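You operate a simulated robot arm through the tools that you are given. There is no shell and no other tool. Be economical: measure what you need, move in short steps, check, and stop when the job is done.

You are at the controls of a simulated robot arm. One attempt, no reset.

## Task
Brush oil on the middle of the yellow tin, then put the lid back on the oil dish.
Fine: use the yellow brush and stand it back where it stood. Set down upright: yellow brush. A coat counts when it lies all over at full strength: go over it till it gets no stronger.

The check looks at the end state, three seconds after you hand in, the way a careful person would. Anything else that was tipped, shoved, dropped, spilled or broken makes it a failure. Lids that push on must go on centred and level and be pressed home; caps that screw on are set level and turned clockwise until they are tight.

## Robot
A 6-joint arm with a two-finger parallel gripper, fixed in place. Base frame: the origin is at the foot of the arm, x ahead of it, y to its left, z up; the work surface is at about z = 0. Lengths are in mm, angles in degrees, forces in N, time in s.
With the tool pointing down near the work surface it reaches from about 140 to 580 mm from the base axis. Its first joint turns from -66.0 to 66.0 degrees. Payload 2.1 kg.
The TCP is the grasp point between the finger pads, 30 mm short of the fingertips. In the tool frame z runs along the fingers and y along their closing line. Largest opening 94 mm; finger width 28, thickness 10; the body of the gripper, 50 by 96 mm, starts 55 mm behind the TCP.
Orientation is told as [roll, pitch, yaw] about the base's x, y, z axes, in that order, counted from this pose: with the fingers straight down and closing along the base's y, the tool's x points along the base's -x, its y along +y and its z along -z.

## Interface
- The arm moves only by the tool apply_moves. Its argument "steps" is a list of rows, each an object (a shift or turn left out is 0, a gripper value left out holds the last) with "delta_rot": the turn, a rotation vector about the tool's x, y, z in degrees, a list of three; "slide": the shift along the tool's x, y, z in mm, a list of three; "claw": the closure, from 0 (fully open) to 1 (shut). In form: [{"delta_rot": [wx, wy, wz], "slide": [dx, dy, dz], "claw": claw}, ...]. A call has 1 to 10 rows; each row shifts and turns the commanded pose from where the row before left it, along the tool's axes as they then stand. Each row takes 0.2 s and may step no farther than 50 mm and 8.6 degrees from the row before; otherwise, or with a gripper value out of range, the whole call is refused. Where a pose cannot be reached the arm comes as near as it can. A force on the tool above 70 N (or 10 N above the force at the start of the call, whichever is more), or a blocked arm, ends the call early, and 0.2 s more pass. Each finger travels about 72 mm/s and halts on what it meets, pressing with about 37 N; the grip force reading is that of the motor and also rises with nothing between the fingers. The clock runs only during rows and for 0.2 s after the last one: add rows that do not move to give the fingers time. The reply holds the time, the measured pose of the TCP, the force on the tool along the base axes, the opening and the grip force, in the units named above and with some noise, with the torque about the TCP (base axes, N m) and any sound that the robot's microphone picked up, and new pictures: "pictures" is both (left out), scene, wrist or none.
- Cameras (640 x 400 px; columns grow to the right, rows downward): "scene" is fixed at [71.8, -386.1, 491.9]; the picture's right is [0.61, -0.79, 0.00], its down [-0.39, -0.30, -0.87] and it looks along [0.69, 0.53, -0.49] (base axes); focal length 258 px, centre (320, 200). "wrist" rides on the gripper at [76, 14, -103] in the tool frame; the picture's right is [-0.18, 0.98, 0.00], its down [-0.75, -0.14, -0.64] and it looks along [-0.63, -0.12, 0.77] (tool axes); focal length 243 px, centre (320, 200). There is no depth. A picture from a camera that has moved, and an enlarged one, comes with that camera's place and axes in the base frame and with its lens.
- inspect(camera, box): a new picture of the part [left, top, right, bottom] of that camera's present view, enlarged. No time passes.
- finish_job(): hands the job in; it is judged then, once.

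Work in short steps. Places have to be worked out from the pictures, the camera data and where the tool is seen: move nearer, look again, correct. Check each grasp and each placing, and mend what went wrong. You have 120 turns and 200 pictures in all, those below and enlarged ones among them. Open the gripper and draw the arm clear of the work before you hand the job in, unless the task says otherwise; then end with one line.

The tools are called after ">>>" by a JSON object that holds its "fn" and its "kwargs". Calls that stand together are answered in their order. apply_moves: Moves the arm, as the interface text tells. Its arguments: {"type":"object","properties":{"steps":{"type":"array","items":{"type":"object","properties":{"delta_rot":{"type":"array","items":{"type":"number"}},"slide":{"type":"array","items":{"type":"number"}},"claw":{"type":"number"}}}},"pictures":{"type":"string","enum":["both","scene","wrist","none"]}},"required":["steps"]} The other tools are called the same way: inspect (camera, box) takes an enlarged picture of a part of a camera's view; finish_job () hands the job in.

At the start:

```text
t: 0.0
tool_pos: [380.6, 19.1, 367.1]
ee_rot: [0.1, -0.1, 0.1]
force: [0.2, 0.4, -0.1]
wrist_torque: [-0.02, 0.01, 0.0]
finger_gap: 93.9
finger_force: 0.2
```

scene: 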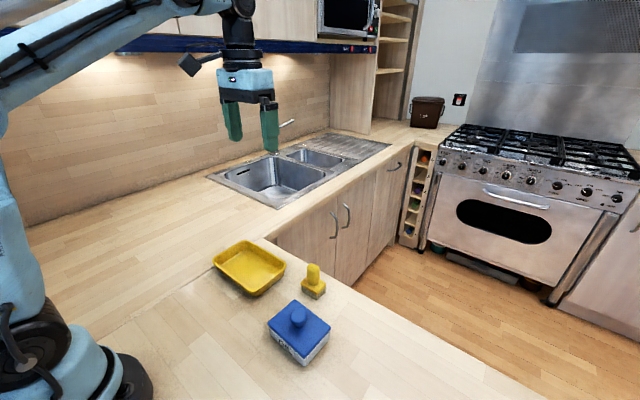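
wrist: 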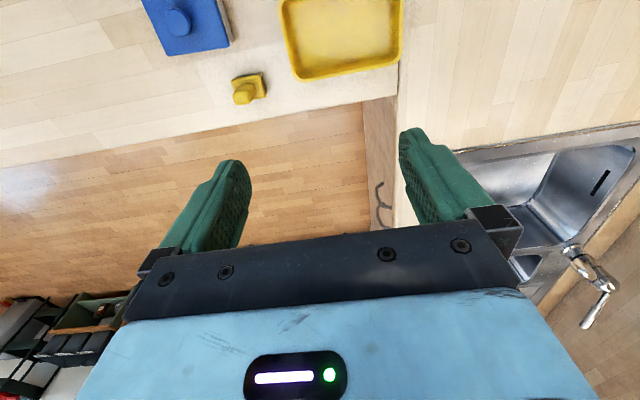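

I'll first enlarge the work area to see the brush, dish and tin.

>>> {"fn": "inspect", "kwargs": {"camera": "scene", "box": [200, 225, 360, 375]}}

>>> {"fn": "inspect", "kwargs": {"camera": "wrist", "box": [130, 0, 410, 120]}}

```text
2.67 times, centred on (280, 300) of scene
camera zoom: at [71.8, -386.1, 491.9], right [0.61, -0.79, 0.0], down [-0.39, -0.3, -0.87], along [0.69, 0.53, -0.49], focal length 688 px, centre (427, -67)
```

zoom: 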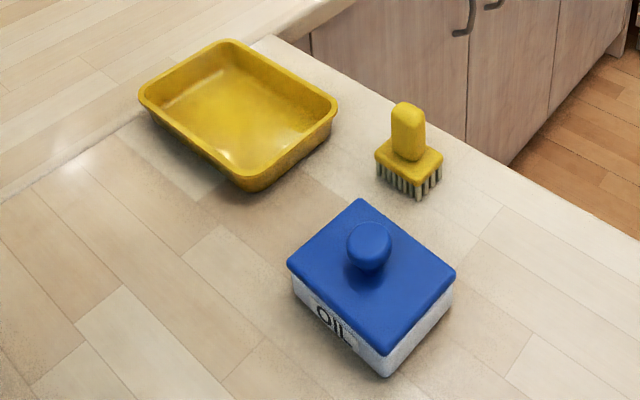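

```text
2.29 times, centred on (270, 60) of wrist
camera zoom: at [302.5, 32.2, 470.1], right [0.18, 0.98, 0.0], down [0.75, -0.14, 0.64], along [0.63, -0.12, -0.77], focal length 555 px, centre (434, 520)
```

zoom: 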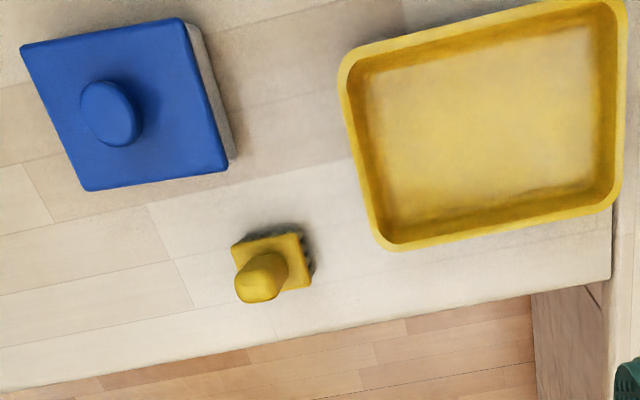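

Brush seems to be at about (400,-110), dish centre about (295,-162), tin about (360,70). I'll move above the brush for a closer look.

>>> {"fn": "apply_moves", "kwargs": {"steps": [{"slide": [-6, -43, 39]}, {"slide": [-6, -43, 39]}, {"slide": [-7, -43, 39]}, {}], "pictures": "wrist"}}

```text
refused: row 1 steps farther than a row can; nothing moved
```

Too long per row; I'll use smaller rows.

>>> {"fn": "apply_moves", "kwargs": {"steps": [{"slide": [-5, -32, 29]}, {"slide": [-5, -32, 29]}, {"slide": [-5, -32, 29]}, {"slide": [-4, -33, 30]}, {}], "pictures": "wrist"}}

```text
t: 1.2
tool_pos: [400.1, -109.9, 248.3]
ee_rot: [0.0, -0.1, 0.2]
force: [-0.2, -0.2, -0.8]
wrist_torque: [-0.01, 0.04, 0.02]
finger_gap: 93.9
finger_force: 0.0
camera wrist: at [322.3, -96.6, 352.1], right [0.18, 0.98, 0.0], down [0.75, -0.14, 0.64], along [0.63, -0.12, -0.77], focal length 243 px, centre (320, 200)
```

wrist: 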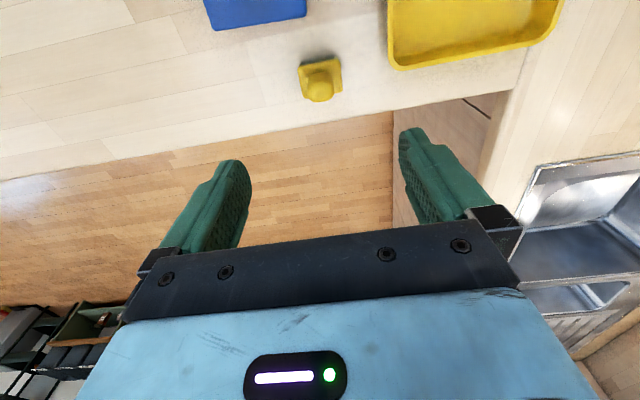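

>>> {"fn": "inspect", "kwargs": {"camera": "wrist", "box": [270, 40, 370, 115]}}

>>> {"fn": "inspect", "kwargs": {"camera": "scene", "box": [280, 250, 350, 310]}}

```text
5.33 times, centred on (320, 78) of wrist
camera zoom: at [322.3, -96.6, 352.1], right [0.18, 0.98, 0.0], down [0.75, -0.14, 0.64], along [0.63, -0.12, -0.77], focal length 1294 px, centre (320, 853)
```

zoom: 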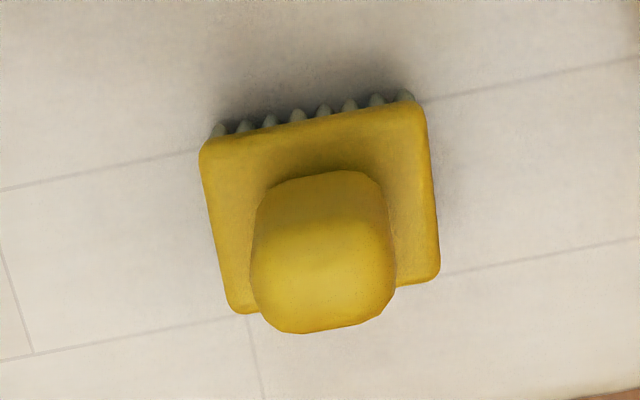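

```text
6.67 times, centred on (315, 280) of scene
camera zoom: at [71.7, -386.1, 491.9], right [0.61, -0.79, 0.0], down [-0.39, -0.3, -0.87], along [0.69, 0.53, -0.49], focal length 1719 px, centre (353, -333)
```

zoom: 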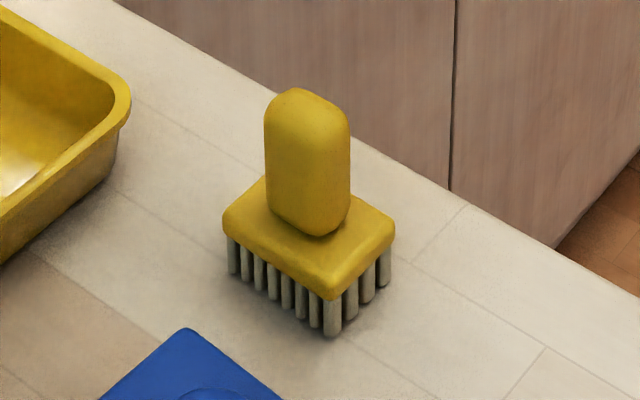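

Brush: block aligned with the axes, centred at about (400,-111), block top z≈27, handle top z≈80. Now I look at the dish and lid from above.

>>> {"fn": "apply_moves", "kwargs": {"steps": [{"slide": [36, -17, 10]}, {"slide": [36, -17, 10]}, {"slide": [33, -17, 10]}, {}], "pictures": "wrist"}}

>>> {"fn": "inspect", "kwargs": {"camera": "wrist", "box": [240, 20, 400, 120]}}

>>> {"fn": "inspect", "kwargs": {"camera": "scene", "box": [255, 285, 345, 375]}}

```text
t: 2.2
tool_pos: [294.2, -160.1, 218.1]
ee_rot: [0.1, -0.1, 0.0]
force: [0.2, -0.3, -0.2]
wrist_torque: [-0.02, 0.03, -0.02]
finger_gap: 93.9
finger_force: 0.1
camera wrist: at [217.1, -147.6, 320.3], right [0.18, 0.98, 0.0], down [0.75, -0.14, 0.64], along [0.63, -0.12, -0.77], focal length 243 px, centre (320, 200)
```

wrist: 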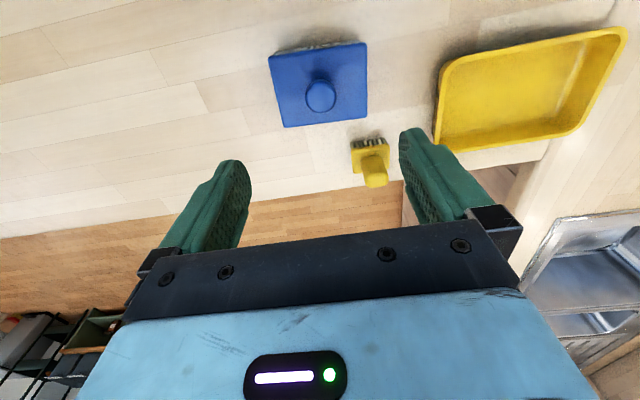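

```text
4.00 times, centred on (320, 70) of wrist
camera zoom: at [217.1, -147.6, 320.3], right [0.18, 0.98, 0.0], down [0.75, -0.14, 0.64], along [0.63, -0.12, -0.77], focal length 970 px, centre (320, 720)
```

zoom: 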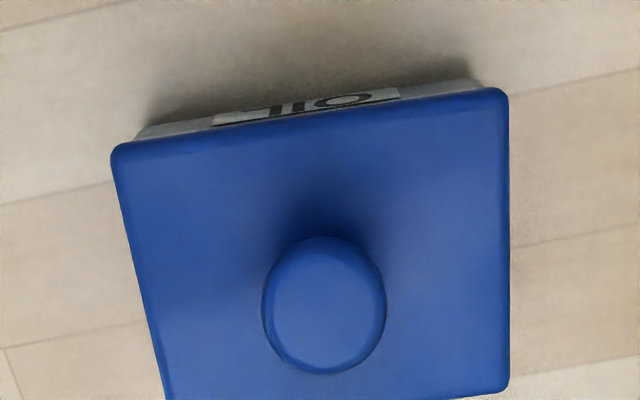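

```text
4.44 times, centred on (300, 330) of scene
camera zoom: at [71.7, -386.1, 491.9], right [0.61, -0.79, 0.0], down [-0.39, -0.3, -0.87], along [0.69, 0.53, -0.49], focal length 1146 px, centre (409, -378)
```

zoom: 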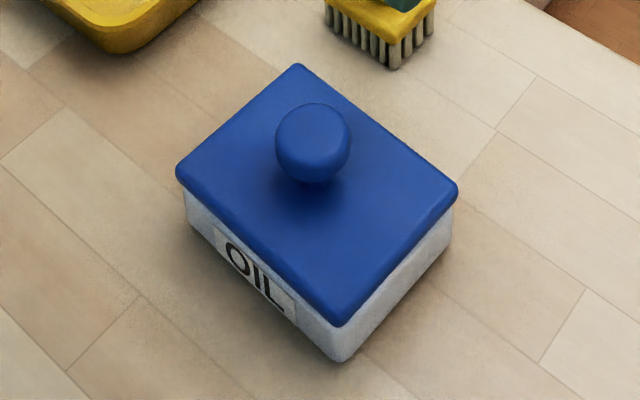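

Lid centre ≈ (297,-163), yawed about -3°, knob centred on it with widest part z≈52. I descend over the knob in stages.

>>> {"fn": "apply_moves", "kwargs": {"steps": [{"slide": [-2.8, -2.4, 40], "delta_rot": [0, 0, 3]}, {"slide": [0, 0, 40]}, {"slide": [0, 0, 30]}, {}], "pictures": "both"}}

>>> {"fn": "inspect", "kwargs": {"camera": "scene", "box": [240, 255, 360, 375]}}

```text
t: 3.2
tool_pos: [296.8, -159.8, 109.2]
ee_rot: [0.1, -0.1, -2.8]
force: [-1.0, 0.9, 0.3]
wrist_torque: [-0.01, -0.04, 0.0]
finger_gap: 94.0
finger_force: 0.2
camera wrist: at [220.1, -143.3, 210.9], right [0.23, 0.97, 0.0], down [0.74, -0.18, 0.64], along [0.63, -0.15, -0.77], focal length 243 px, centre (320, 200)
```

scene: 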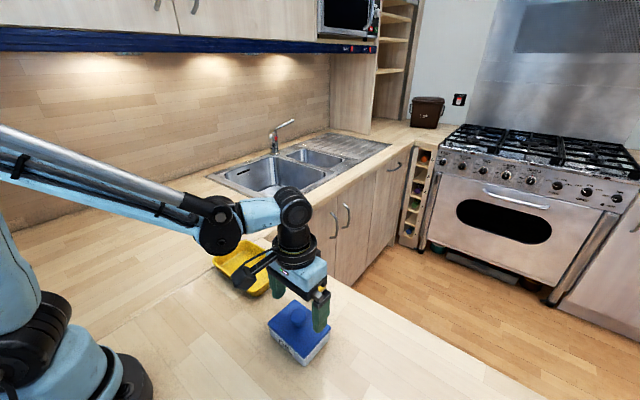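
wrist: 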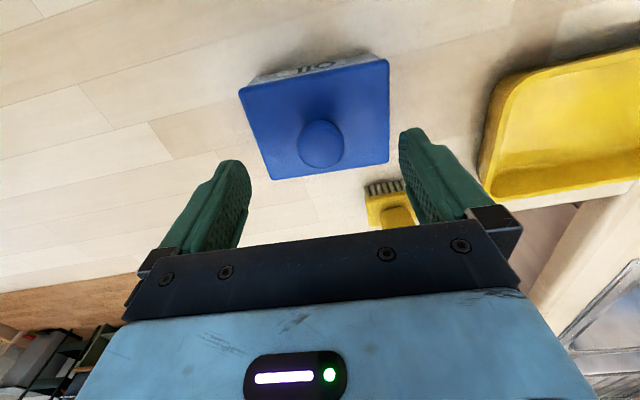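

```text
3.33 times, centred on (300, 315) of scene
camera zoom: at [71.8, -386.1, 491.9], right [0.61, -0.79, 0.0], down [-0.39, -0.3, -0.87], along [0.69, 0.53, -0.49], focal length 860 px, centre (387, -183)
```

zoom: 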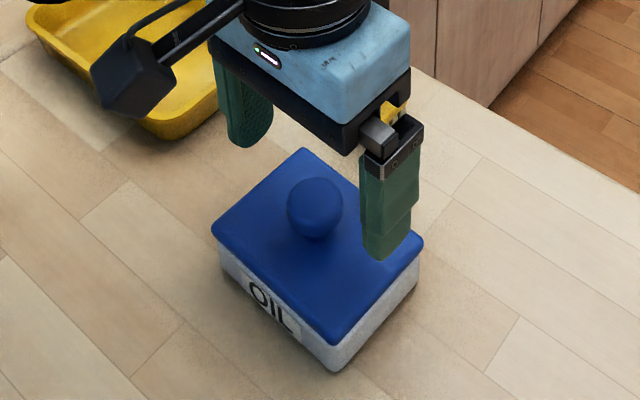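

Knob lines up with the TCP (y≈-161). Lower to z≈69, staying clear of the lid top, then close.

>>> {"fn": "apply_moves", "kwargs": {"steps": [{"slide": [0, -0.5, 20]}, {"slide": [0, 0, 20]}, {}, {"claw": 0.5}, {}, {"claw": 1.0}, {}, {}], "pictures": "both"}}

>>> {"fn": "inspect", "kwargs": {"camera": "scene", "box": [240, 255, 360, 375]}}

```text
t: 4.0
tool_pos: [297.5, -163.5, 71.8]
ee_rot: [0.1, -0.1, -3.0]
force: [-2.0, 1.6, 45.6]
wrist_torque: [0.24, -0.25, -0.1]
finger_gap: 76.8
finger_force: 13.4
stopped in row 4: the force on the tool passed its limit at 73 N (the readings are from after the stop); the commanded pose is now the measured one
camera wrist: at [221.2, -146.0, 173.6], right [0.23, 0.97, 0.0], down [0.75, -0.18, 0.64], along [0.62, -0.15, -0.77], focal length 243 px, centre (320, 200)
```

scene: 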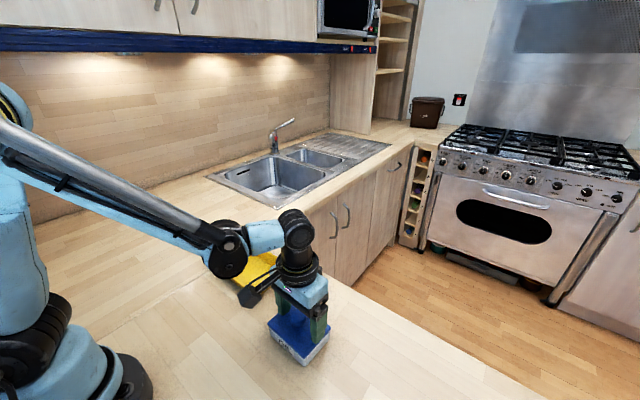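
wrist: 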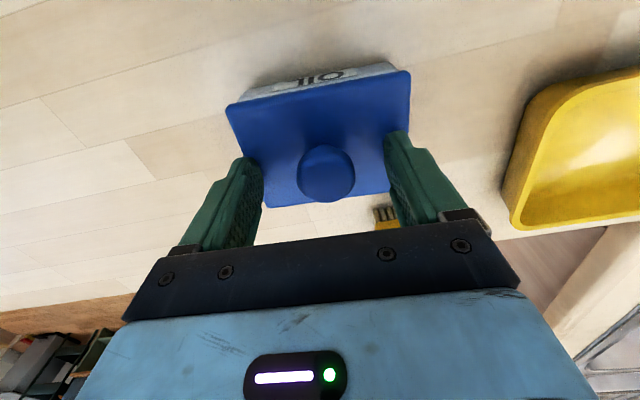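

```text
3.33 times, centred on (300, 315) of scene
camera zoom: at [71.6, -386.1, 492.0], right [0.61, -0.79, 0.0], down [-0.39, -0.3, -0.87], along [0.69, 0.53, -0.49], focal length 860 px, centre (387, -183)
```

zoom: 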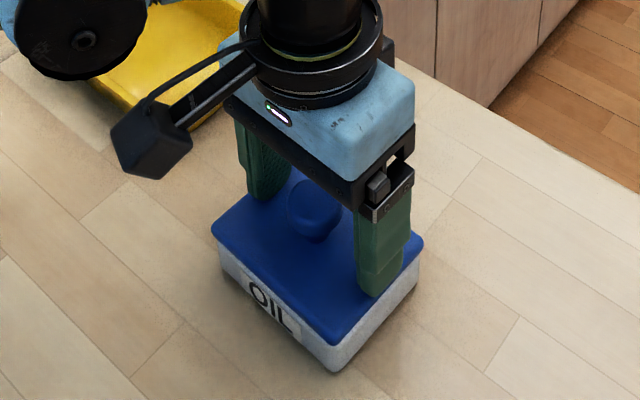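

The fingertips met the lid top, so it is at z≈42 rather than 33. I'll rise 6 mm and close on the knob there.

>>> {"fn": "apply_moves", "kwargs": {"steps": [{"slide": [0, 1, -6], "claw": 0.2}, {}, {"claw": 0.5}, {}, {"claw": 1.0}, {}, {}, {}], "pictures": "both"}}

>>> {"fn": "inspect", "kwargs": {"camera": "scene", "box": [240, 255, 360, 375]}}

```text
t: 5.8
tool_pos: [297.0, -161.8, 75.8]
ee_rot: [0.1, 0.0, -3.0]
force: [-0.4, 0.2, 0.6]
wrist_torque: [-0.02, 0.01, 0.0]
finger_gap: 28.7
finger_force: 36.6
heard: snap
camera wrist: at [220.5, -144.4, 179.0], right [0.23, 0.97, 0.0], down [0.75, -0.18, 0.64], along [0.62, -0.15, -0.77], focal length 243 px, centre (320, 200)
```

scene: 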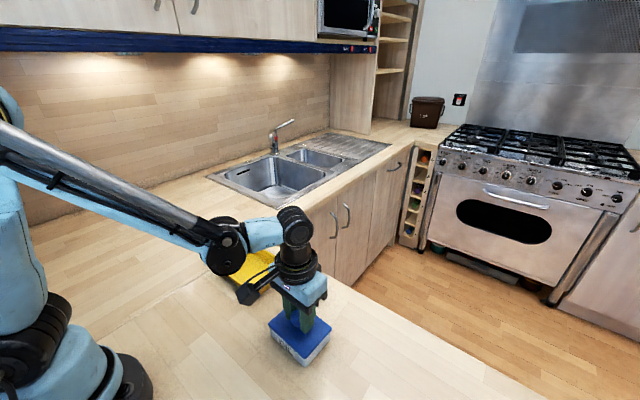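
wrist: 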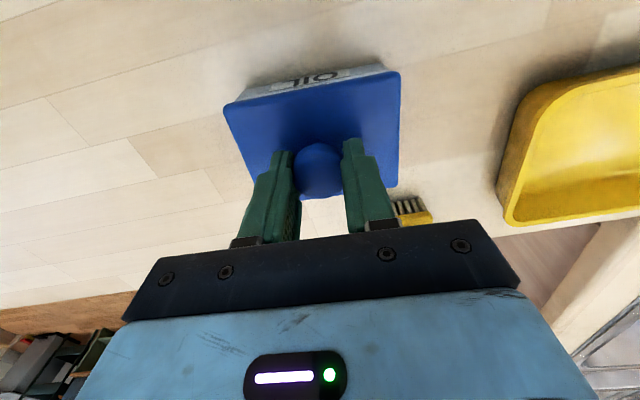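

```text
3.33 times, centred on (300, 315) of scene
camera zoom: at [71.8, -386.1, 491.9], right [0.61, -0.79, 0.0], down [-0.39, -0.3, -0.87], along [0.69, 0.53, -0.49], focal length 860 px, centre (387, -183)
```

zoom: 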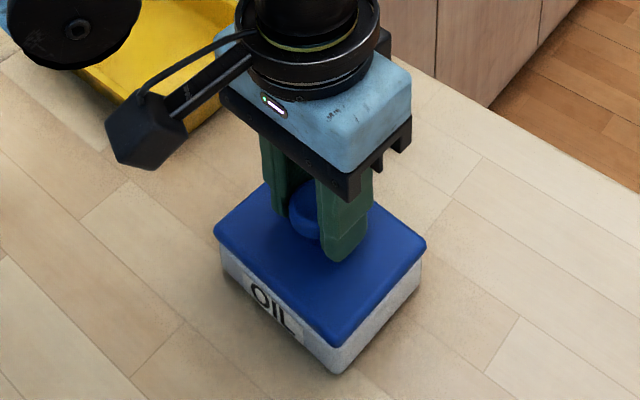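

The knob is held (gap 28.7 mm). I lift slowly, watching for the dish coming along.

>>> {"fn": "apply_moves", "kwargs": {"steps": [{"slide": [0, 0, -2]}, {"slide": [0, 0, -3]}, {"slide": [0, 0, -5]}, {"slide": [0, 0, -8]}, {}], "pictures": "scene"}}

>>> {"fn": "inspect", "kwargs": {"camera": "scene", "box": [240, 255, 360, 375]}}

```text
t: 7.0
tool_pos: [295.9, -160.2, 93.2]
ee_rot: [0.1, 0.0, -2.9]
force: [-1.0, -0.1, 0.8]
wrist_torque: [-0.02, 0.01, 0.0]
finger_gap: 28.8
finger_force: 37.7
```

scene: 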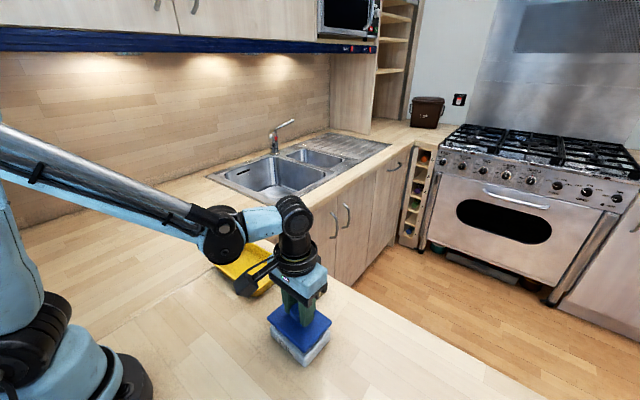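

```text
3.33 times, centred on (300, 315) of scene
camera zoom: at [71.8, -386.1, 491.9], right [0.61, -0.79, 0.0], down [-0.39, -0.3, -0.87], along [0.69, 0.53, -0.49], focal length 860 px, centre (387, -183)
```

zoom: 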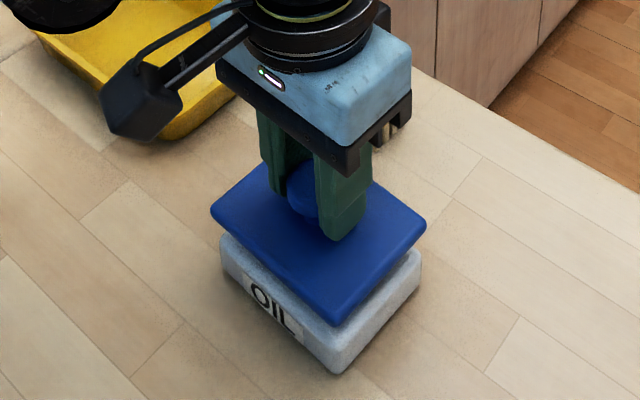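

The lid is off and the dish hasn't moved. I carry the lid up and over to a free spot near (200,-30).

>>> {"fn": "apply_moves", "kwargs": {"steps": [{"slide": [0, 0, -25]}, {"slide": [0, 0, -25]}, {"slide": [25, 32, 0]}, {"slide": [25, 32, 0]}, {"slide": [25, 32, 0]}, {"slide": [25, 32, 0]}, {}], "pictures": "both"}}

>>> {"fn": "inspect", "kwargs": {"camera": "scene", "box": [240, 255, 360, 375]}}

```text
t: 8.6
tool_pos: [204.4, -29.9, 142.2]
ee_rot: [0.1, 0.0, -2.9]
force: [0.0, 0.4, 0.2]
wrist_torque: [0.01, -0.01, -0.01]
finger_gap: 28.7
finger_force: 36.8
camera wrist: at [128.7, -12.6, 245.5], right [0.23, 0.97, 0.0], down [0.75, -0.18, 0.64], along [0.62, -0.15, -0.77], focal length 243 px, centre (320, 200)
```

scene: 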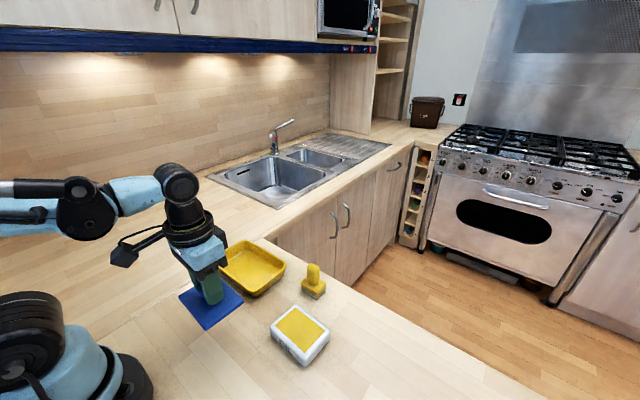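
wrist: 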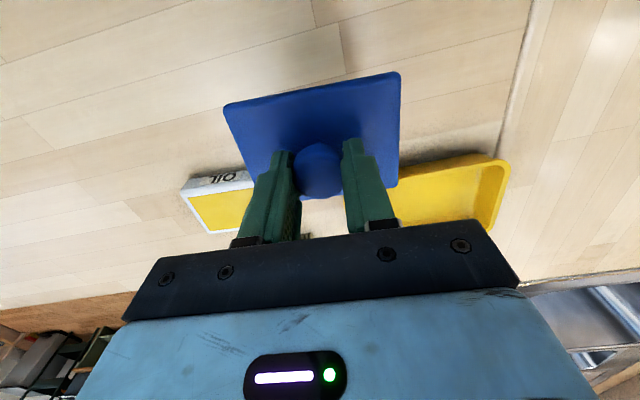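

```text
3.33 times, centred on (300, 315) of scene
camera zoom: at [71.8, -386.1, 491.9], right [0.61, -0.79, 0.0], down [-0.39, -0.3, -0.87], along [0.69, 0.53, -0.49], focal length 860 px, centre (387, -183)
```

zoom: 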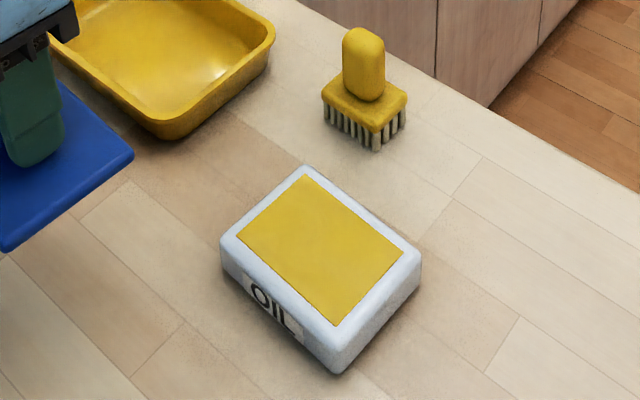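

The oil (yellow) is exposed. Now I lower the lid toward the table.

>>> {"fn": "apply_moves", "kwargs": {"steps": [{"slide": [0, 0, 30]}, {"slide": [0, 0, 30]}, {"slide": [0, 0, 20]}, {}], "pictures": "scene"}}

>>> {"fn": "inspect", "kwargs": {"camera": "scene", "box": [150, 250, 270, 350]}}

```text
t: 9.6
tool_pos: [204.4, -28.0, 64.3]
ee_rot: [0.1, 0.0, -3.1]
force: [0.3, -0.7, 0.3]
wrist_torque: [-0.02, -0.03, -0.02]
finger_gap: 28.8
finger_force: 37.7
```

scene: 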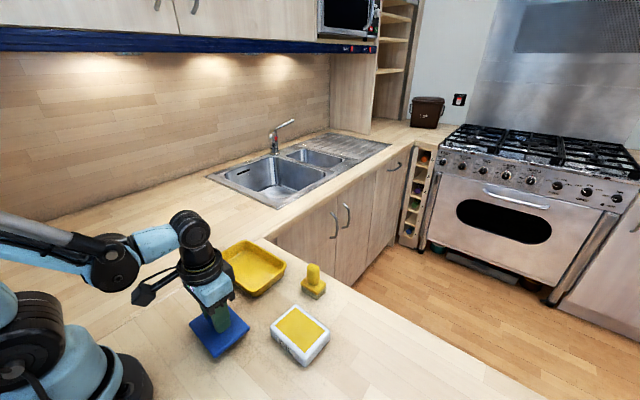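

```text
4.00 times, centred on (210, 300) of scene
camera zoom: at [71.7, -386.1, 491.9], right [0.61, -0.79, 0.0], down [-0.39, -0.3, -0.87], along [0.69, 0.53, -0.49], focal length 1032 px, centre (760, -200)
```

zoom: 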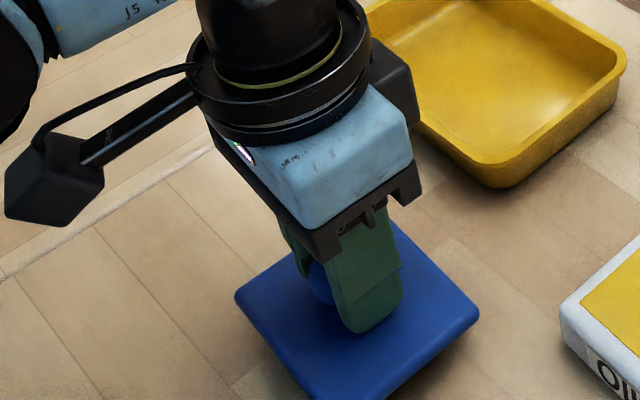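

Still in the air; lower 10 mm, then check the force.

>>> {"fn": "apply_moves", "kwargs": {"steps": [{"slide": [0, 0, 5]}, {"slide": [0, 0, 5]}, {"slide": [0, 0, 3]}, {}], "pictures": "none"}}

>>> {"fn": "inspect", "kwargs": {"camera": "scene", "box": [170, 280, 270, 370]}}

```text
t: 10.6
tool_pos: [204.6, -29.3, 51.0]
ee_rot: [0.1, 0.0, -2.9]
force: [-0.6, 0.9, -0.8]
wrist_torque: [-0.02, -0.01, 0.04]
finger_gap: 29.0
finger_force: 36.8
```

```text
4.44 times, centred on (220, 325) of scene
camera zoom: at [71.8, -386.1, 491.9], right [0.61, -0.79, 0.0], down [-0.39, -0.3, -0.87], along [0.69, 0.53, -0.49], focal length 1146 px, centre (764, -356)
```

zoom: 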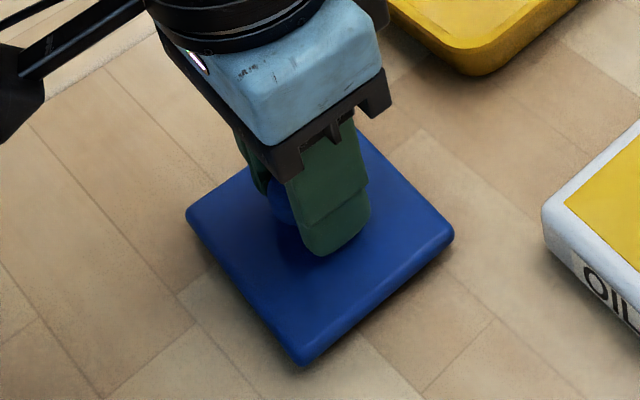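

Still slightly above the table; go on in small steps.

>>> {"fn": "apply_moves", "kwargs": {"steps": [{"slide": [0, 0, 2]}, {"slide": [0, 0, 2]}, {}], "pictures": "none"}}

>>> {"fn": "apply_moves", "kwargs": {"steps": [{"slide": [0, 0, 1.5]}, {"slide": [0, 0, 1]}, {}], "pictures": "none"}}

```text
t: 11.4
tool_pos: [203.3, -27.9, 48.0]
ee_rot: [0.1, 0.0, -3.1]
force: [0.1, 0.4, -1.0]
wrist_torque: [-0.02, -0.02, 0.03]
finger_gap: 28.8
finger_force: 36.7
```

```text
t: 12.2
tool_pos: [204.1, -28.3, 45.3]
ee_rot: [0.1, 0.1, -3.0]
force: [-2.2, -1.6, 22.4]
wrist_torque: [-0.03, 0.08, -0.02]
finger_gap: 28.8
finger_force: 37.1
```

Contact (22 N up) at TCP z≈45.5. Release and rise.

>>> {"fn": "apply_moves", "kwargs": {"steps": [{"slide": [0, 0, -0.7]}, {"claw": 0.3}, {}, {}, {"claw": 0.0}, {}, {"slide": [0, 0, -30]}, {"slide": [0, 0, -40]}, {"slide": [0, 0, -40]}, {}], "pictures": "both"}}

>>> {"fn": "inspect", "kwargs": {"camera": "wrist", "box": [220, 20, 420, 145]}}

```text
t: 14.4
tool_pos: [203.3, -30.1, 155.9]
ee_rot: [0.0, 0.0, -2.9]
force: [-0.4, 0.5, 0.7]
wrist_torque: [-0.01, 0.02, -0.01]
finger_gap: 93.8
finger_force: 0.1
camera wrist: at [125.7, -12.8, 258.7], right [0.23, 0.97, 0.0], down [0.75, -0.18, 0.64], along [0.62, -0.15, -0.77], focal length 243 px, centre (320, 200)
```

scene: 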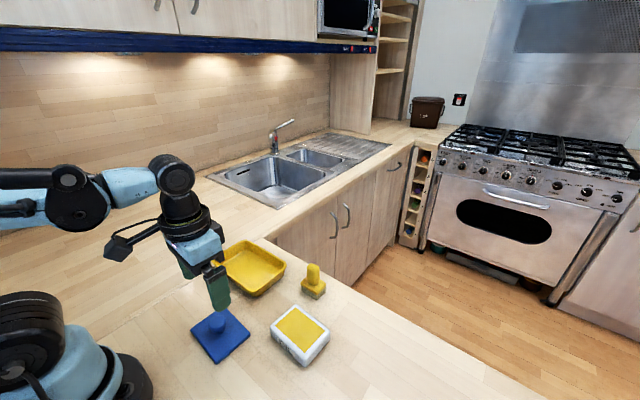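
wrist: 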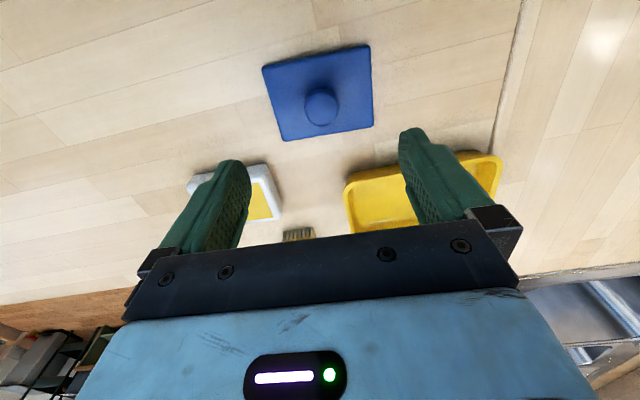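

```text
3.20 times, centred on (320, 82) of wrist
camera zoom: at [125.7, -12.8, 258.7], right [0.23, 0.97, 0.0], down [0.75, -0.18, 0.64], along [0.62, -0.15, -0.77], focal length 776 px, centre (320, 576)
```

zoom: 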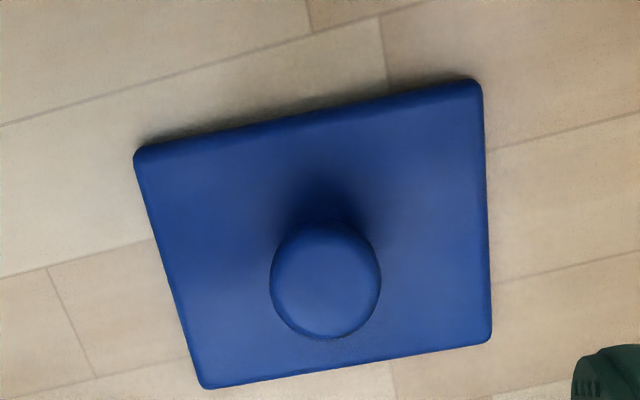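

Lid rests flat at ≈(204,-29). Now I look into the dish from above, and straighten the yaw.

>>> {"fn": "apply_moves", "kwargs": {"steps": [{"slide": [-24, -33, -16], "delta_rot": [0, 0, -3]}, {"slide": [-24, -33, -16]}, {"slide": [-23, -33, -16]}, {"slide": [-23, -32, -16]}, {}], "pictures": "none"}}

>>> {"fn": "inspect", "kwargs": {"camera": "wrist", "box": [240, 20, 400, 120]}}

>>> {"fn": "inspect", "kwargs": {"camera": "scene", "box": [255, 290, 345, 370]}}

```text
t: 15.6
tool_pos: [295.4, -161.8, 217.5]
ee_rot: [0.1, 0.1, 0.1]
force: [0.3, 0.1, 1.0]
wrist_torque: [0.02, 0.01, 0.01]
finger_gap: 93.9
finger_force: 0.2
```

```text
4.00 times, centred on (320, 70) of wrist
camera zoom: at [218.5, -149.0, 320.6], right [0.18, 0.98, 0.0], down [0.75, -0.14, 0.64], along [0.63, -0.12, -0.77], focal length 970 px, centre (320, 720)
```

zoom: 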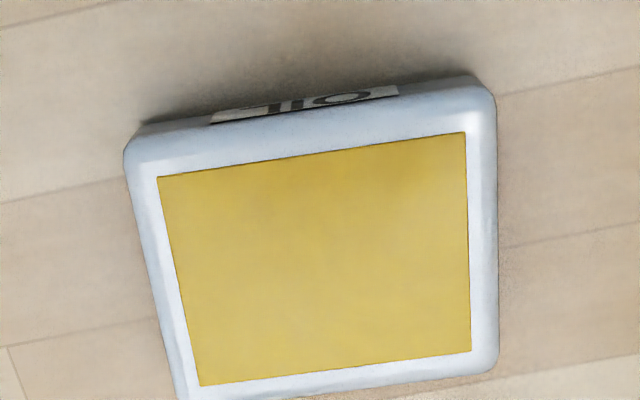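

```text
5.00 times, centred on (300, 330) of scene
camera zoom: at [71.8, -386.1, 491.9], right [0.61, -0.79, 0.0], down [-0.39, -0.3, -0.87], along [0.69, 0.53, -0.49], focal length 1289 px, centre (420, -450)
```

zoom: 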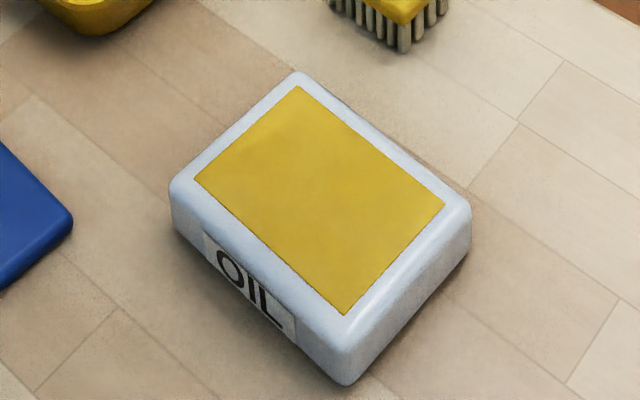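

The oil field is ≈55×80 mm centred at (294,-163), surface near z≈35. Now over to the brush, down to z≈120 with a check.

>>> {"fn": "apply_moves", "kwargs": {"steps": [{"slide": [-35, 17, 20]}, {"slide": [-35, 17, 20]}, {"slide": [-34.5, 17, 20]}, {"slide": [0, 0, 35]}, {}], "pictures": "none"}}

>>> {"fn": "inspect", "kwargs": {"camera": "wrist", "box": [240, 60, 440, 185]}}

>>> {"fn": "inspect", "kwargs": {"camera": "scene", "box": [260, 220, 360, 310]}}

```text
t: 16.8
tool_pos: [400.1, -107.8, 123.6]
ee_rot: [0.1, 0.0, 0.1]
force: [-0.2, -0.1, -0.6]
wrist_torque: [0.03, 0.01, -0.01]
finger_gap: 94.3
finger_force: 0.0
```

```text
3.20 times, centred on (340, 122) of wrist
camera zoom: at [322.6, -94.7, 226.6], right [0.18, 0.98, 0.0], down [0.75, -0.14, 0.64], along [0.63, -0.12, -0.77], focal length 776 px, centre (256, 448)
```

zoom: 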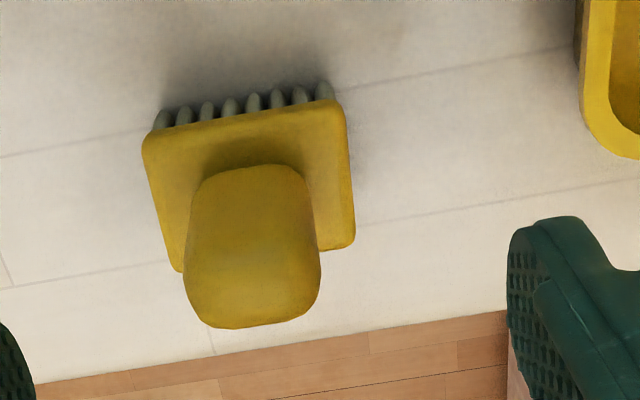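

```text
4.44 times, centred on (310, 265) of scene
camera zoom: at [71.8, -386.1, 491.9], right [0.61, -0.79, 0.0], down [-0.39, -0.3, -0.87], along [0.69, 0.53, -0.49], focal length 1146 px, centre (364, -89)
```

zoom: 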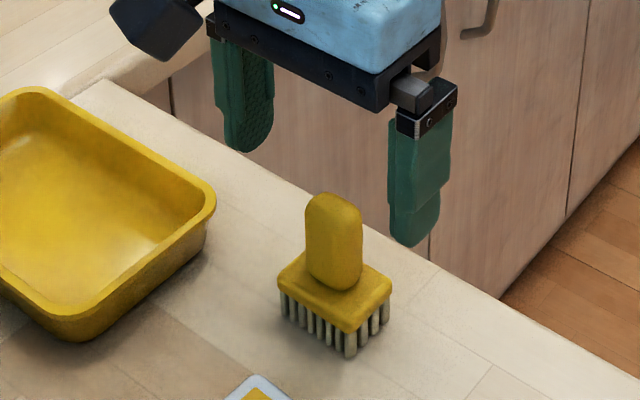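

Triangulating gives block top z≈31 and handle top ≈82. I go down to TCP z≈69 and close on the handle.

>>> {"fn": "apply_moves", "kwargs": {"steps": [{"slide": [0, 0, 25]}, {"slide": [0, 0, 20]}, {"slide": [0, 0, 9]}, {}, {"claw": 0.5}, {}, {}], "pictures": "none"}}

>>> {"fn": "inspect", "kwargs": {"camera": "scene", "box": [260, 220, 360, 310]}}

>>> {"fn": "inspect", "kwargs": {"camera": "wrist", "box": [220, 80, 420, 225]}}

```text
t: 18.4
tool_pos: [400.6, -108.8, 70.7]
ee_rot: [0.1, 0.1, 0.0]
force: [-0.1, 0.0, -0.2]
wrist_torque: [0.01, -0.01, -0.01]
finger_gap: 46.8
finger_force: 0.1
```

```text
4.44 times, centred on (310, 265) of scene
camera zoom: at [71.8, -386.1, 491.9], right [0.61, -0.79, 0.0], down [-0.39, -0.3, -0.87], along [0.69, 0.53, -0.49], focal length 1146 px, centre (364, -89)
```

zoom: 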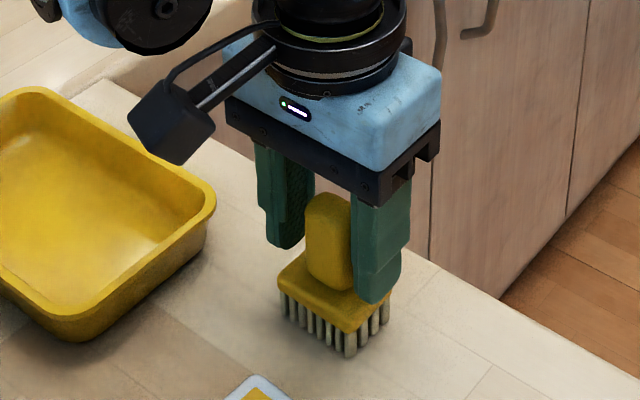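

```text
2.76 times, centred on (320, 152) of wrist
camera zoom: at [323.5, -96.0, 173.1], right [0.18, 0.98, 0.0], down [0.75, -0.14, 0.64], along [0.63, -0.12, -0.77], focal length 669 px, centre (320, 331)
```

zoom: 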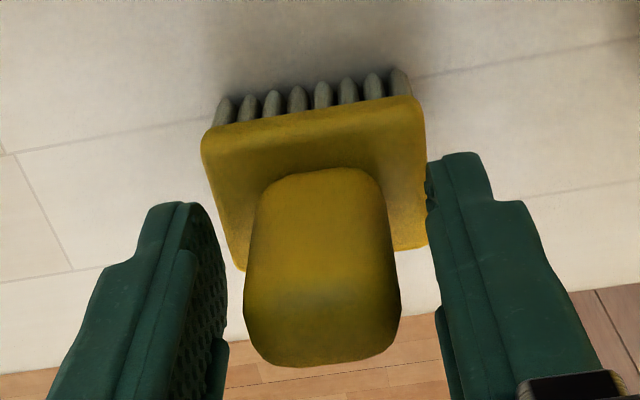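

The handle is about 1 mm toward -y of centre; shift and close.

>>> {"fn": "apply_moves", "kwargs": {"steps": [{"slide": [0, -1.2, 0]}, {"claw": 1.0}, {}, {}, {}], "pictures": "none"}}

>>> {"fn": "inspect", "kwargs": {"camera": "wrist", "box": [220, 80, 420, 225]}}

```text
t: 19.6
tool_pos: [400.2, -110.7, 69.8]
ee_rot: [0.1, 0.0, -0.1]
force: [0.0, -0.2, 0.7]
wrist_torque: [-0.01, 0.04, -0.03]
finger_gap: 33.1
finger_force: 36.4
```

```text
2.76 times, centred on (320, 152) of wrist
camera zoom: at [323.9, -97.8, 173.1], right [0.18, 0.98, 0.0], down [0.75, -0.14, 0.64], along [0.63, -0.12, -0.77], focal length 669 px, centre (320, 331)
```

zoom: 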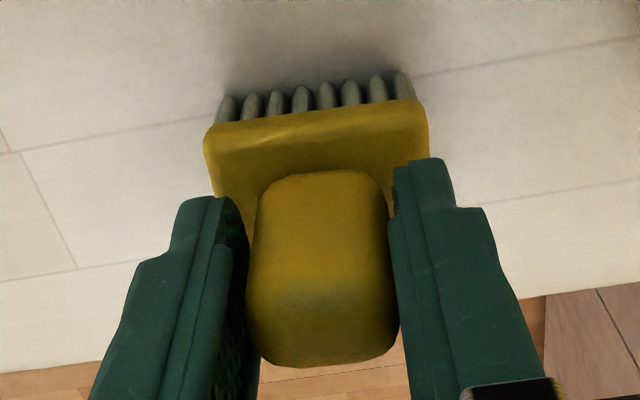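

Gripped (33 mm). Bristle tips are 70 mm below the TCP. Lift and carry over the dish.

>>> {"fn": "apply_moves", "kwargs": {"steps": [{"slide": [0, 0, -5]}, {"slide": [0, 0, -35]}, {"slide": [0, 0, -40]}, {"slide": [35, -17, 0]}, {"slide": [35, -17, 0]}, {"slide": [36, -18, 0]}, {}], "pictures": "both"}}

>>> {"fn": "inspect", "kwargs": {"camera": "scene", "box": [240, 240, 360, 375]}}

```text
t: 21.2
tool_pos: [294.3, -164.8, 149.9]
ee_rot: [0.1, 0.0, 0.2]
force: [-0.1, 0.4, -0.7]
wrist_torque: [-0.02, 0.01, 0.04]
finger_gap: 33.3
finger_force: 36.6
camera wrist: at [216.8, -151.9, 253.4], right [0.18, 0.98, 0.0], down [0.75, -0.14, 0.64], along [0.63, -0.12, -0.77], focal length 243 px, centre (320, 200)
```

scene: 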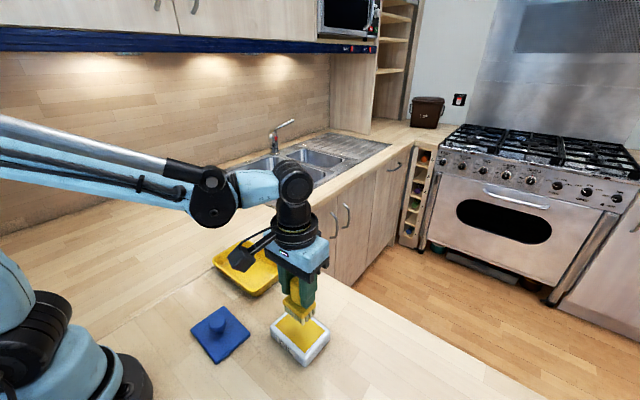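
wrist: 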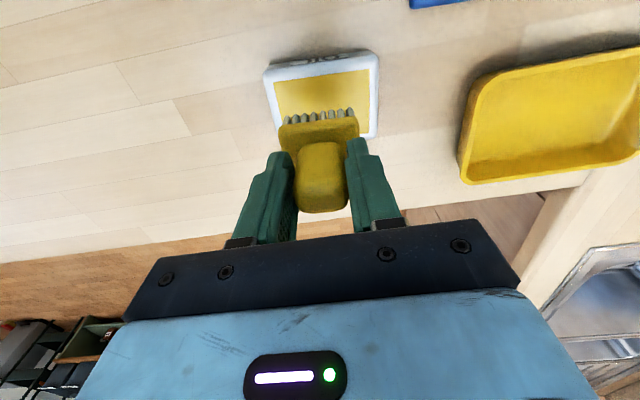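

```text
2.96 times, centred on (300, 308) of scene
camera zoom: at [71.7, -386.1, 491.9], right [0.61, -0.79, 0.0], down [-0.39, -0.3, -0.87], along [0.69, 0.53, -0.49], focal length 764 px, centre (379, -118)
```

zoom: 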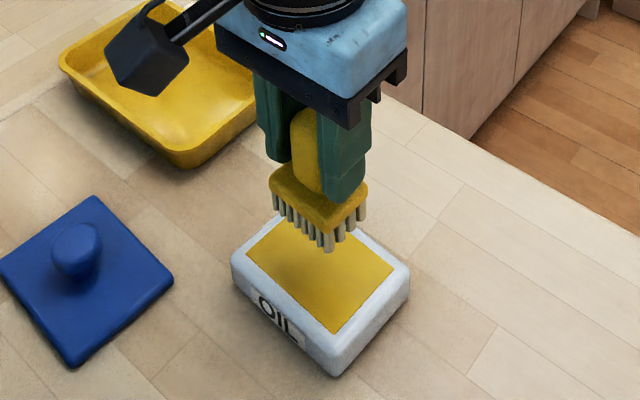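

Bristles are over the oil. Lower until contact.

>>> {"fn": "apply_moves", "kwargs": {"steps": [{"slide": [0, 1, 20]}, {"slide": [0, 0, 15]}, {"slide": [0, 0, 5]}, {}], "pictures": "none"}}

>>> {"fn": "inspect", "kwargs": {"camera": "scene", "box": [250, 270, 350, 370]}}

```text
t: 22.2
tool_pos: [294.7, -160.8, 109.6]
ee_rot: [0.1, 0.0, 0.1]
force: [0.0, 0.6, -1.0]
wrist_torque: [0.03, -0.02, 0.0]
finger_gap: 33.2
finger_force: 37.1
```

```text
4.00 times, centred on (300, 320) of scene
camera zoom: at [71.8, -386.1, 491.9], right [0.61, -0.79, 0.0], down [-0.39, -0.3, -0.87], along [0.69, 0.53, -0.49], focal length 1032 px, centre (400, -280)
```

zoom: 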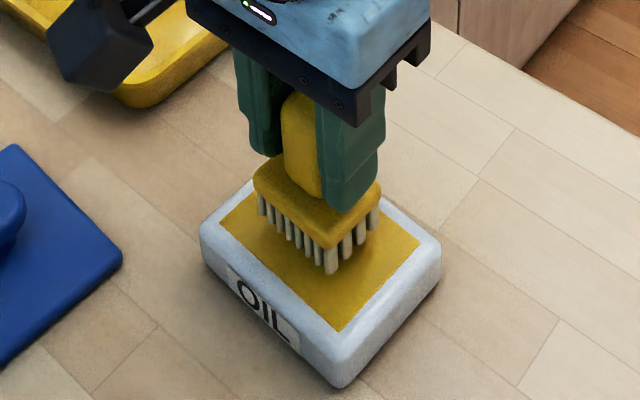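

Just above the oil; continue gently.

>>> {"fn": "apply_moves", "kwargs": {"steps": [{"slide": [0, 0, 2]}, {"slide": [0, 0, 2]}, {"slide": [0, 0, 1]}, {}], "pictures": "none"}}

>>> {"fn": "apply_moves", "kwargs": {"steps": [{"slide": [0, 0, 1]}, {"slide": [0, 0, 1]}, {"slide": [0, 0, 1]}, {}], "pictures": "none"}}

>>> {"fn": "inspect", "kwargs": {"camera": "scene", "box": [250, 270, 350, 370]}}

```text
t: 23.2
tool_pos: [294.8, -162.5, 104.4]
ee_rot: [0.1, 0.1, 0.0]
force: [-0.7, 0.0, 0.0]
wrist_torque: [-0.02, 0.01, 0.03]
finger_gap: 33.2
finger_force: 37.2
```

```text
t: 24.2
tool_pos: [295.5, -161.5, 100.4]
ee_rot: [0.1, -0.1, 0.1]
force: [-0.1, -0.9, -0.5]
wrist_torque: [0.02, 0.02, 0.0]
finger_gap: 33.3
finger_force: 37.4
```

```text
4.00 times, centred on (300, 320) of scene
camera zoom: at [71.8, -386.1, 491.9], right [0.61, -0.79, 0.0], down [-0.39, -0.3, -0.87], along [0.69, 0.53, -0.49], focal length 1032 px, centre (400, -280)
```

zoom: 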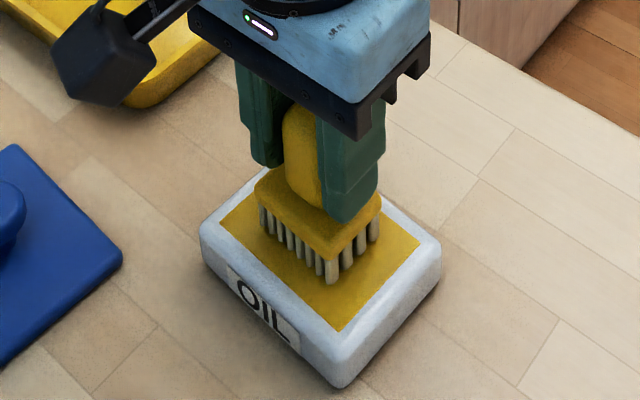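

Not yet touching; continue.

>>> {"fn": "apply_moves", "kwargs": {"steps": [{"slide": [0, 0, 1]}, {"slide": [0, 0, 1]}, {"slide": [0, 0, 1]}, {}], "pictures": "none"}}

>>> {"fn": "apply_moves", "kwargs": {"steps": [{"slide": [0, 0, 1]}, {"slide": [0, 0, 1]}, {}], "pictures": "none"}}

>>> {"fn": "inspect", "kwargs": {"camera": "scene", "box": [250, 270, 350, 370]}}

```text
t: 25.2
tool_pos: [295.0, -163.4, 98.9]
ee_rot: [0.2, 0.1, 0.1]
force: [1.8, 5.9, 27.7]
wrist_torque: [0.01, -0.2, 0.05]
finger_gap: 33.3
finger_force: 37.0
```

```text
t: 26.0
tool_pos: [293.3, -163.1, 96.9]
ee_rot: [0.2, -0.1, -0.1]
force: [3.4, -1.4, 26.4]
wrist_torque: [-0.04, -0.37, -0.03]
finger_gap: 33.4
finger_force: 36.8
```

```text
4.00 times, centred on (300, 320) of scene
camera zoom: at [71.7, -386.1, 492.0], right [0.61, -0.79, 0.0], down [-0.39, -0.3, -0.87], along [0.69, 0.53, -0.49], focal length 1032 px, centre (400, -280)
```

zoom: 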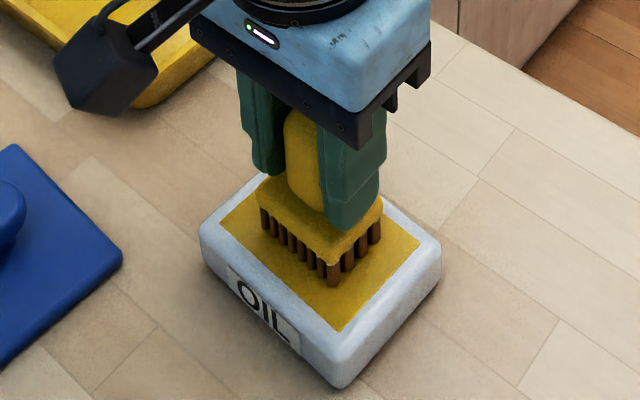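

Contact made (26 N) and the bristles turned oily brown. Lift, pause over the dish, look.

>>> {"fn": "apply_moves", "kwargs": {"steps": [{"slide": [0, 0, -6]}, {}, {}, {"slide": [0, 0, -30]}, {"slide": [0, 0, -40]}, {}], "pictures": "scene"}}

>>> {"fn": "inspect", "kwargs": {"camera": "scene", "box": [250, 230, 360, 370]}}

>>> {"fn": "inspect", "kwargs": {"camera": "wrist", "box": [400, 0, 640, 200]}}

```text
t: 27.4
tool_pos: [294.5, -161.3, 170.8]
ee_rot: [0.1, 0.0, 0.0]
force: [0.4, 1.0, -1.4]
wrist_torque: [0.02, 0.04, 0.0]
finger_gap: 33.1
finger_force: 36.9
```

scene: 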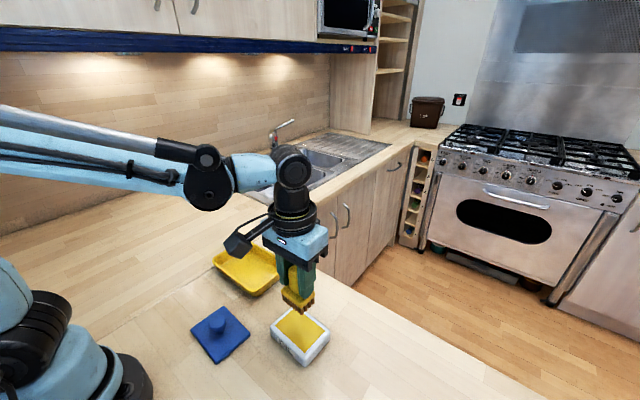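

```text
2.86 times, centred on (305, 300) of scene
camera zoom: at [71.8, -386.1, 491.9], right [0.61, -0.79, 0.0], down [-0.39, -0.3, -0.87], along [0.69, 0.53, -0.49], focal length 737 px, centre (363, -86)
```

zoom: 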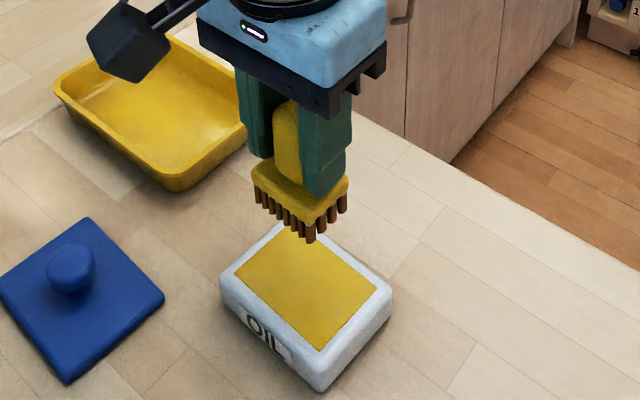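

```text
2.00 times, centred on (520, 100) of wrist
camera zoom: at [217.5, -148.8, 274.3], right [0.18, 0.98, 0.0], down [0.75, -0.14, 0.64], along [0.63, -0.12, -0.77], focal length 485 px, centre (-80, 400)
```

zoom: 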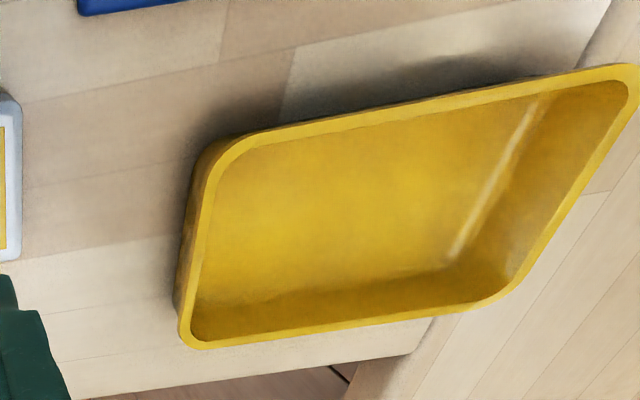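

Moving to above the tin centre (≈352,56), keeping high.

>>> {"fn": "apply_moves", "kwargs": {"steps": [{"slide": [-11.5, 43, -6]}, {"slide": [-11.5, 43, -6]}, {"slide": [-11.5, 43, -6]}, {"slide": [-11.5, 43, -6]}, {"slide": [-11.5, 43, -6]}, {}], "pictures": "both"}}

>>> {"fn": "inspect", "kwargs": {"camera": "scene", "box": [190, 200, 310, 310]}}

>>> {"fn": "inspect", "kwargs": {"camera": "wrist", "box": [200, 0, 440, 200]}}

```text
t: 28.8
tool_pos: [349.9, 53.4, 204.0]
ee_rot: [0.1, -0.1, 0.0]
force: [0.4, -0.7, -1.3]
wrist_torque: [0.02, 0.02, 0.0]
finger_gap: 33.1
finger_force: 36.6
camera wrist: at [274.3, 66.6, 307.5], right [0.18, 0.98, 0.0], down [0.75, -0.14, 0.64], along [0.63, -0.12, -0.77], focal length 243 px, centre (320, 200)
```

scene: 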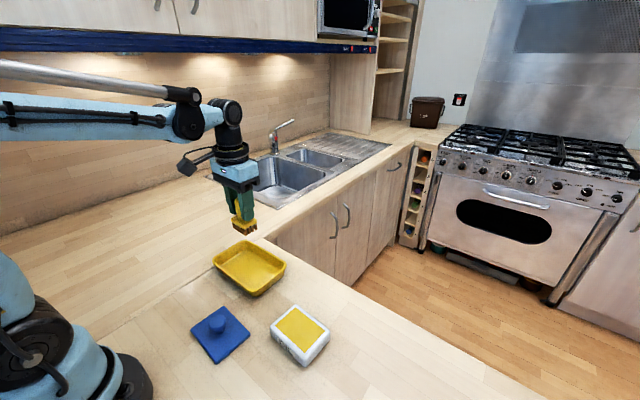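
wrist: 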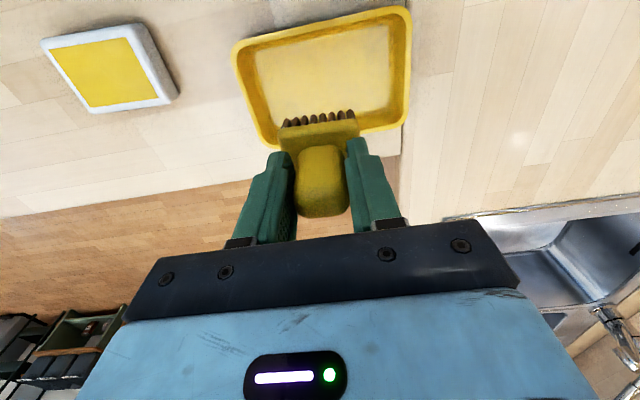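

```text
3.64 times, centred on (250, 255) of scene
camera zoom: at [71.8, -386.1, 491.9], right [0.61, -0.79, 0.0], down [-0.39, -0.3, -0.87], along [0.69, 0.53, -0.49], focal length 938 px, centre (574, 0)
```

zoom: 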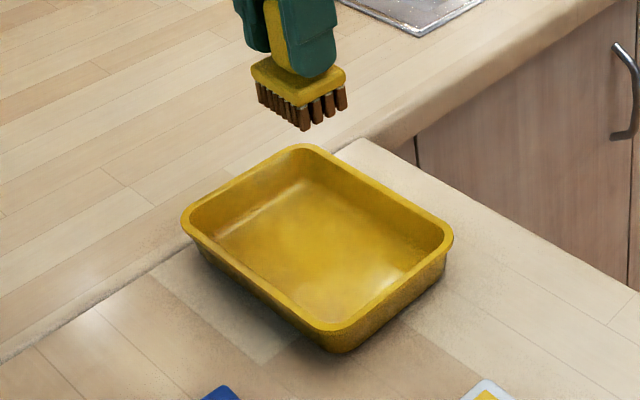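

```text
2.00 times, centred on (320, 100) of wrist
camera zoom: at [274.3, 66.6, 307.5], right [0.18, 0.98, 0.0], down [0.75, -0.14, 0.64], along [0.63, -0.12, -0.77], focal length 485 px, centre (320, 400)
```

zoom: 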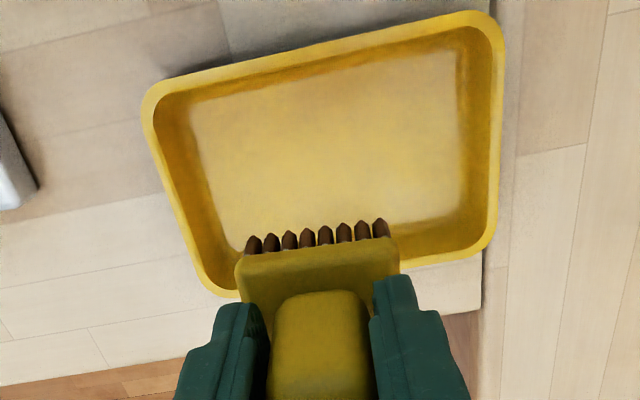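

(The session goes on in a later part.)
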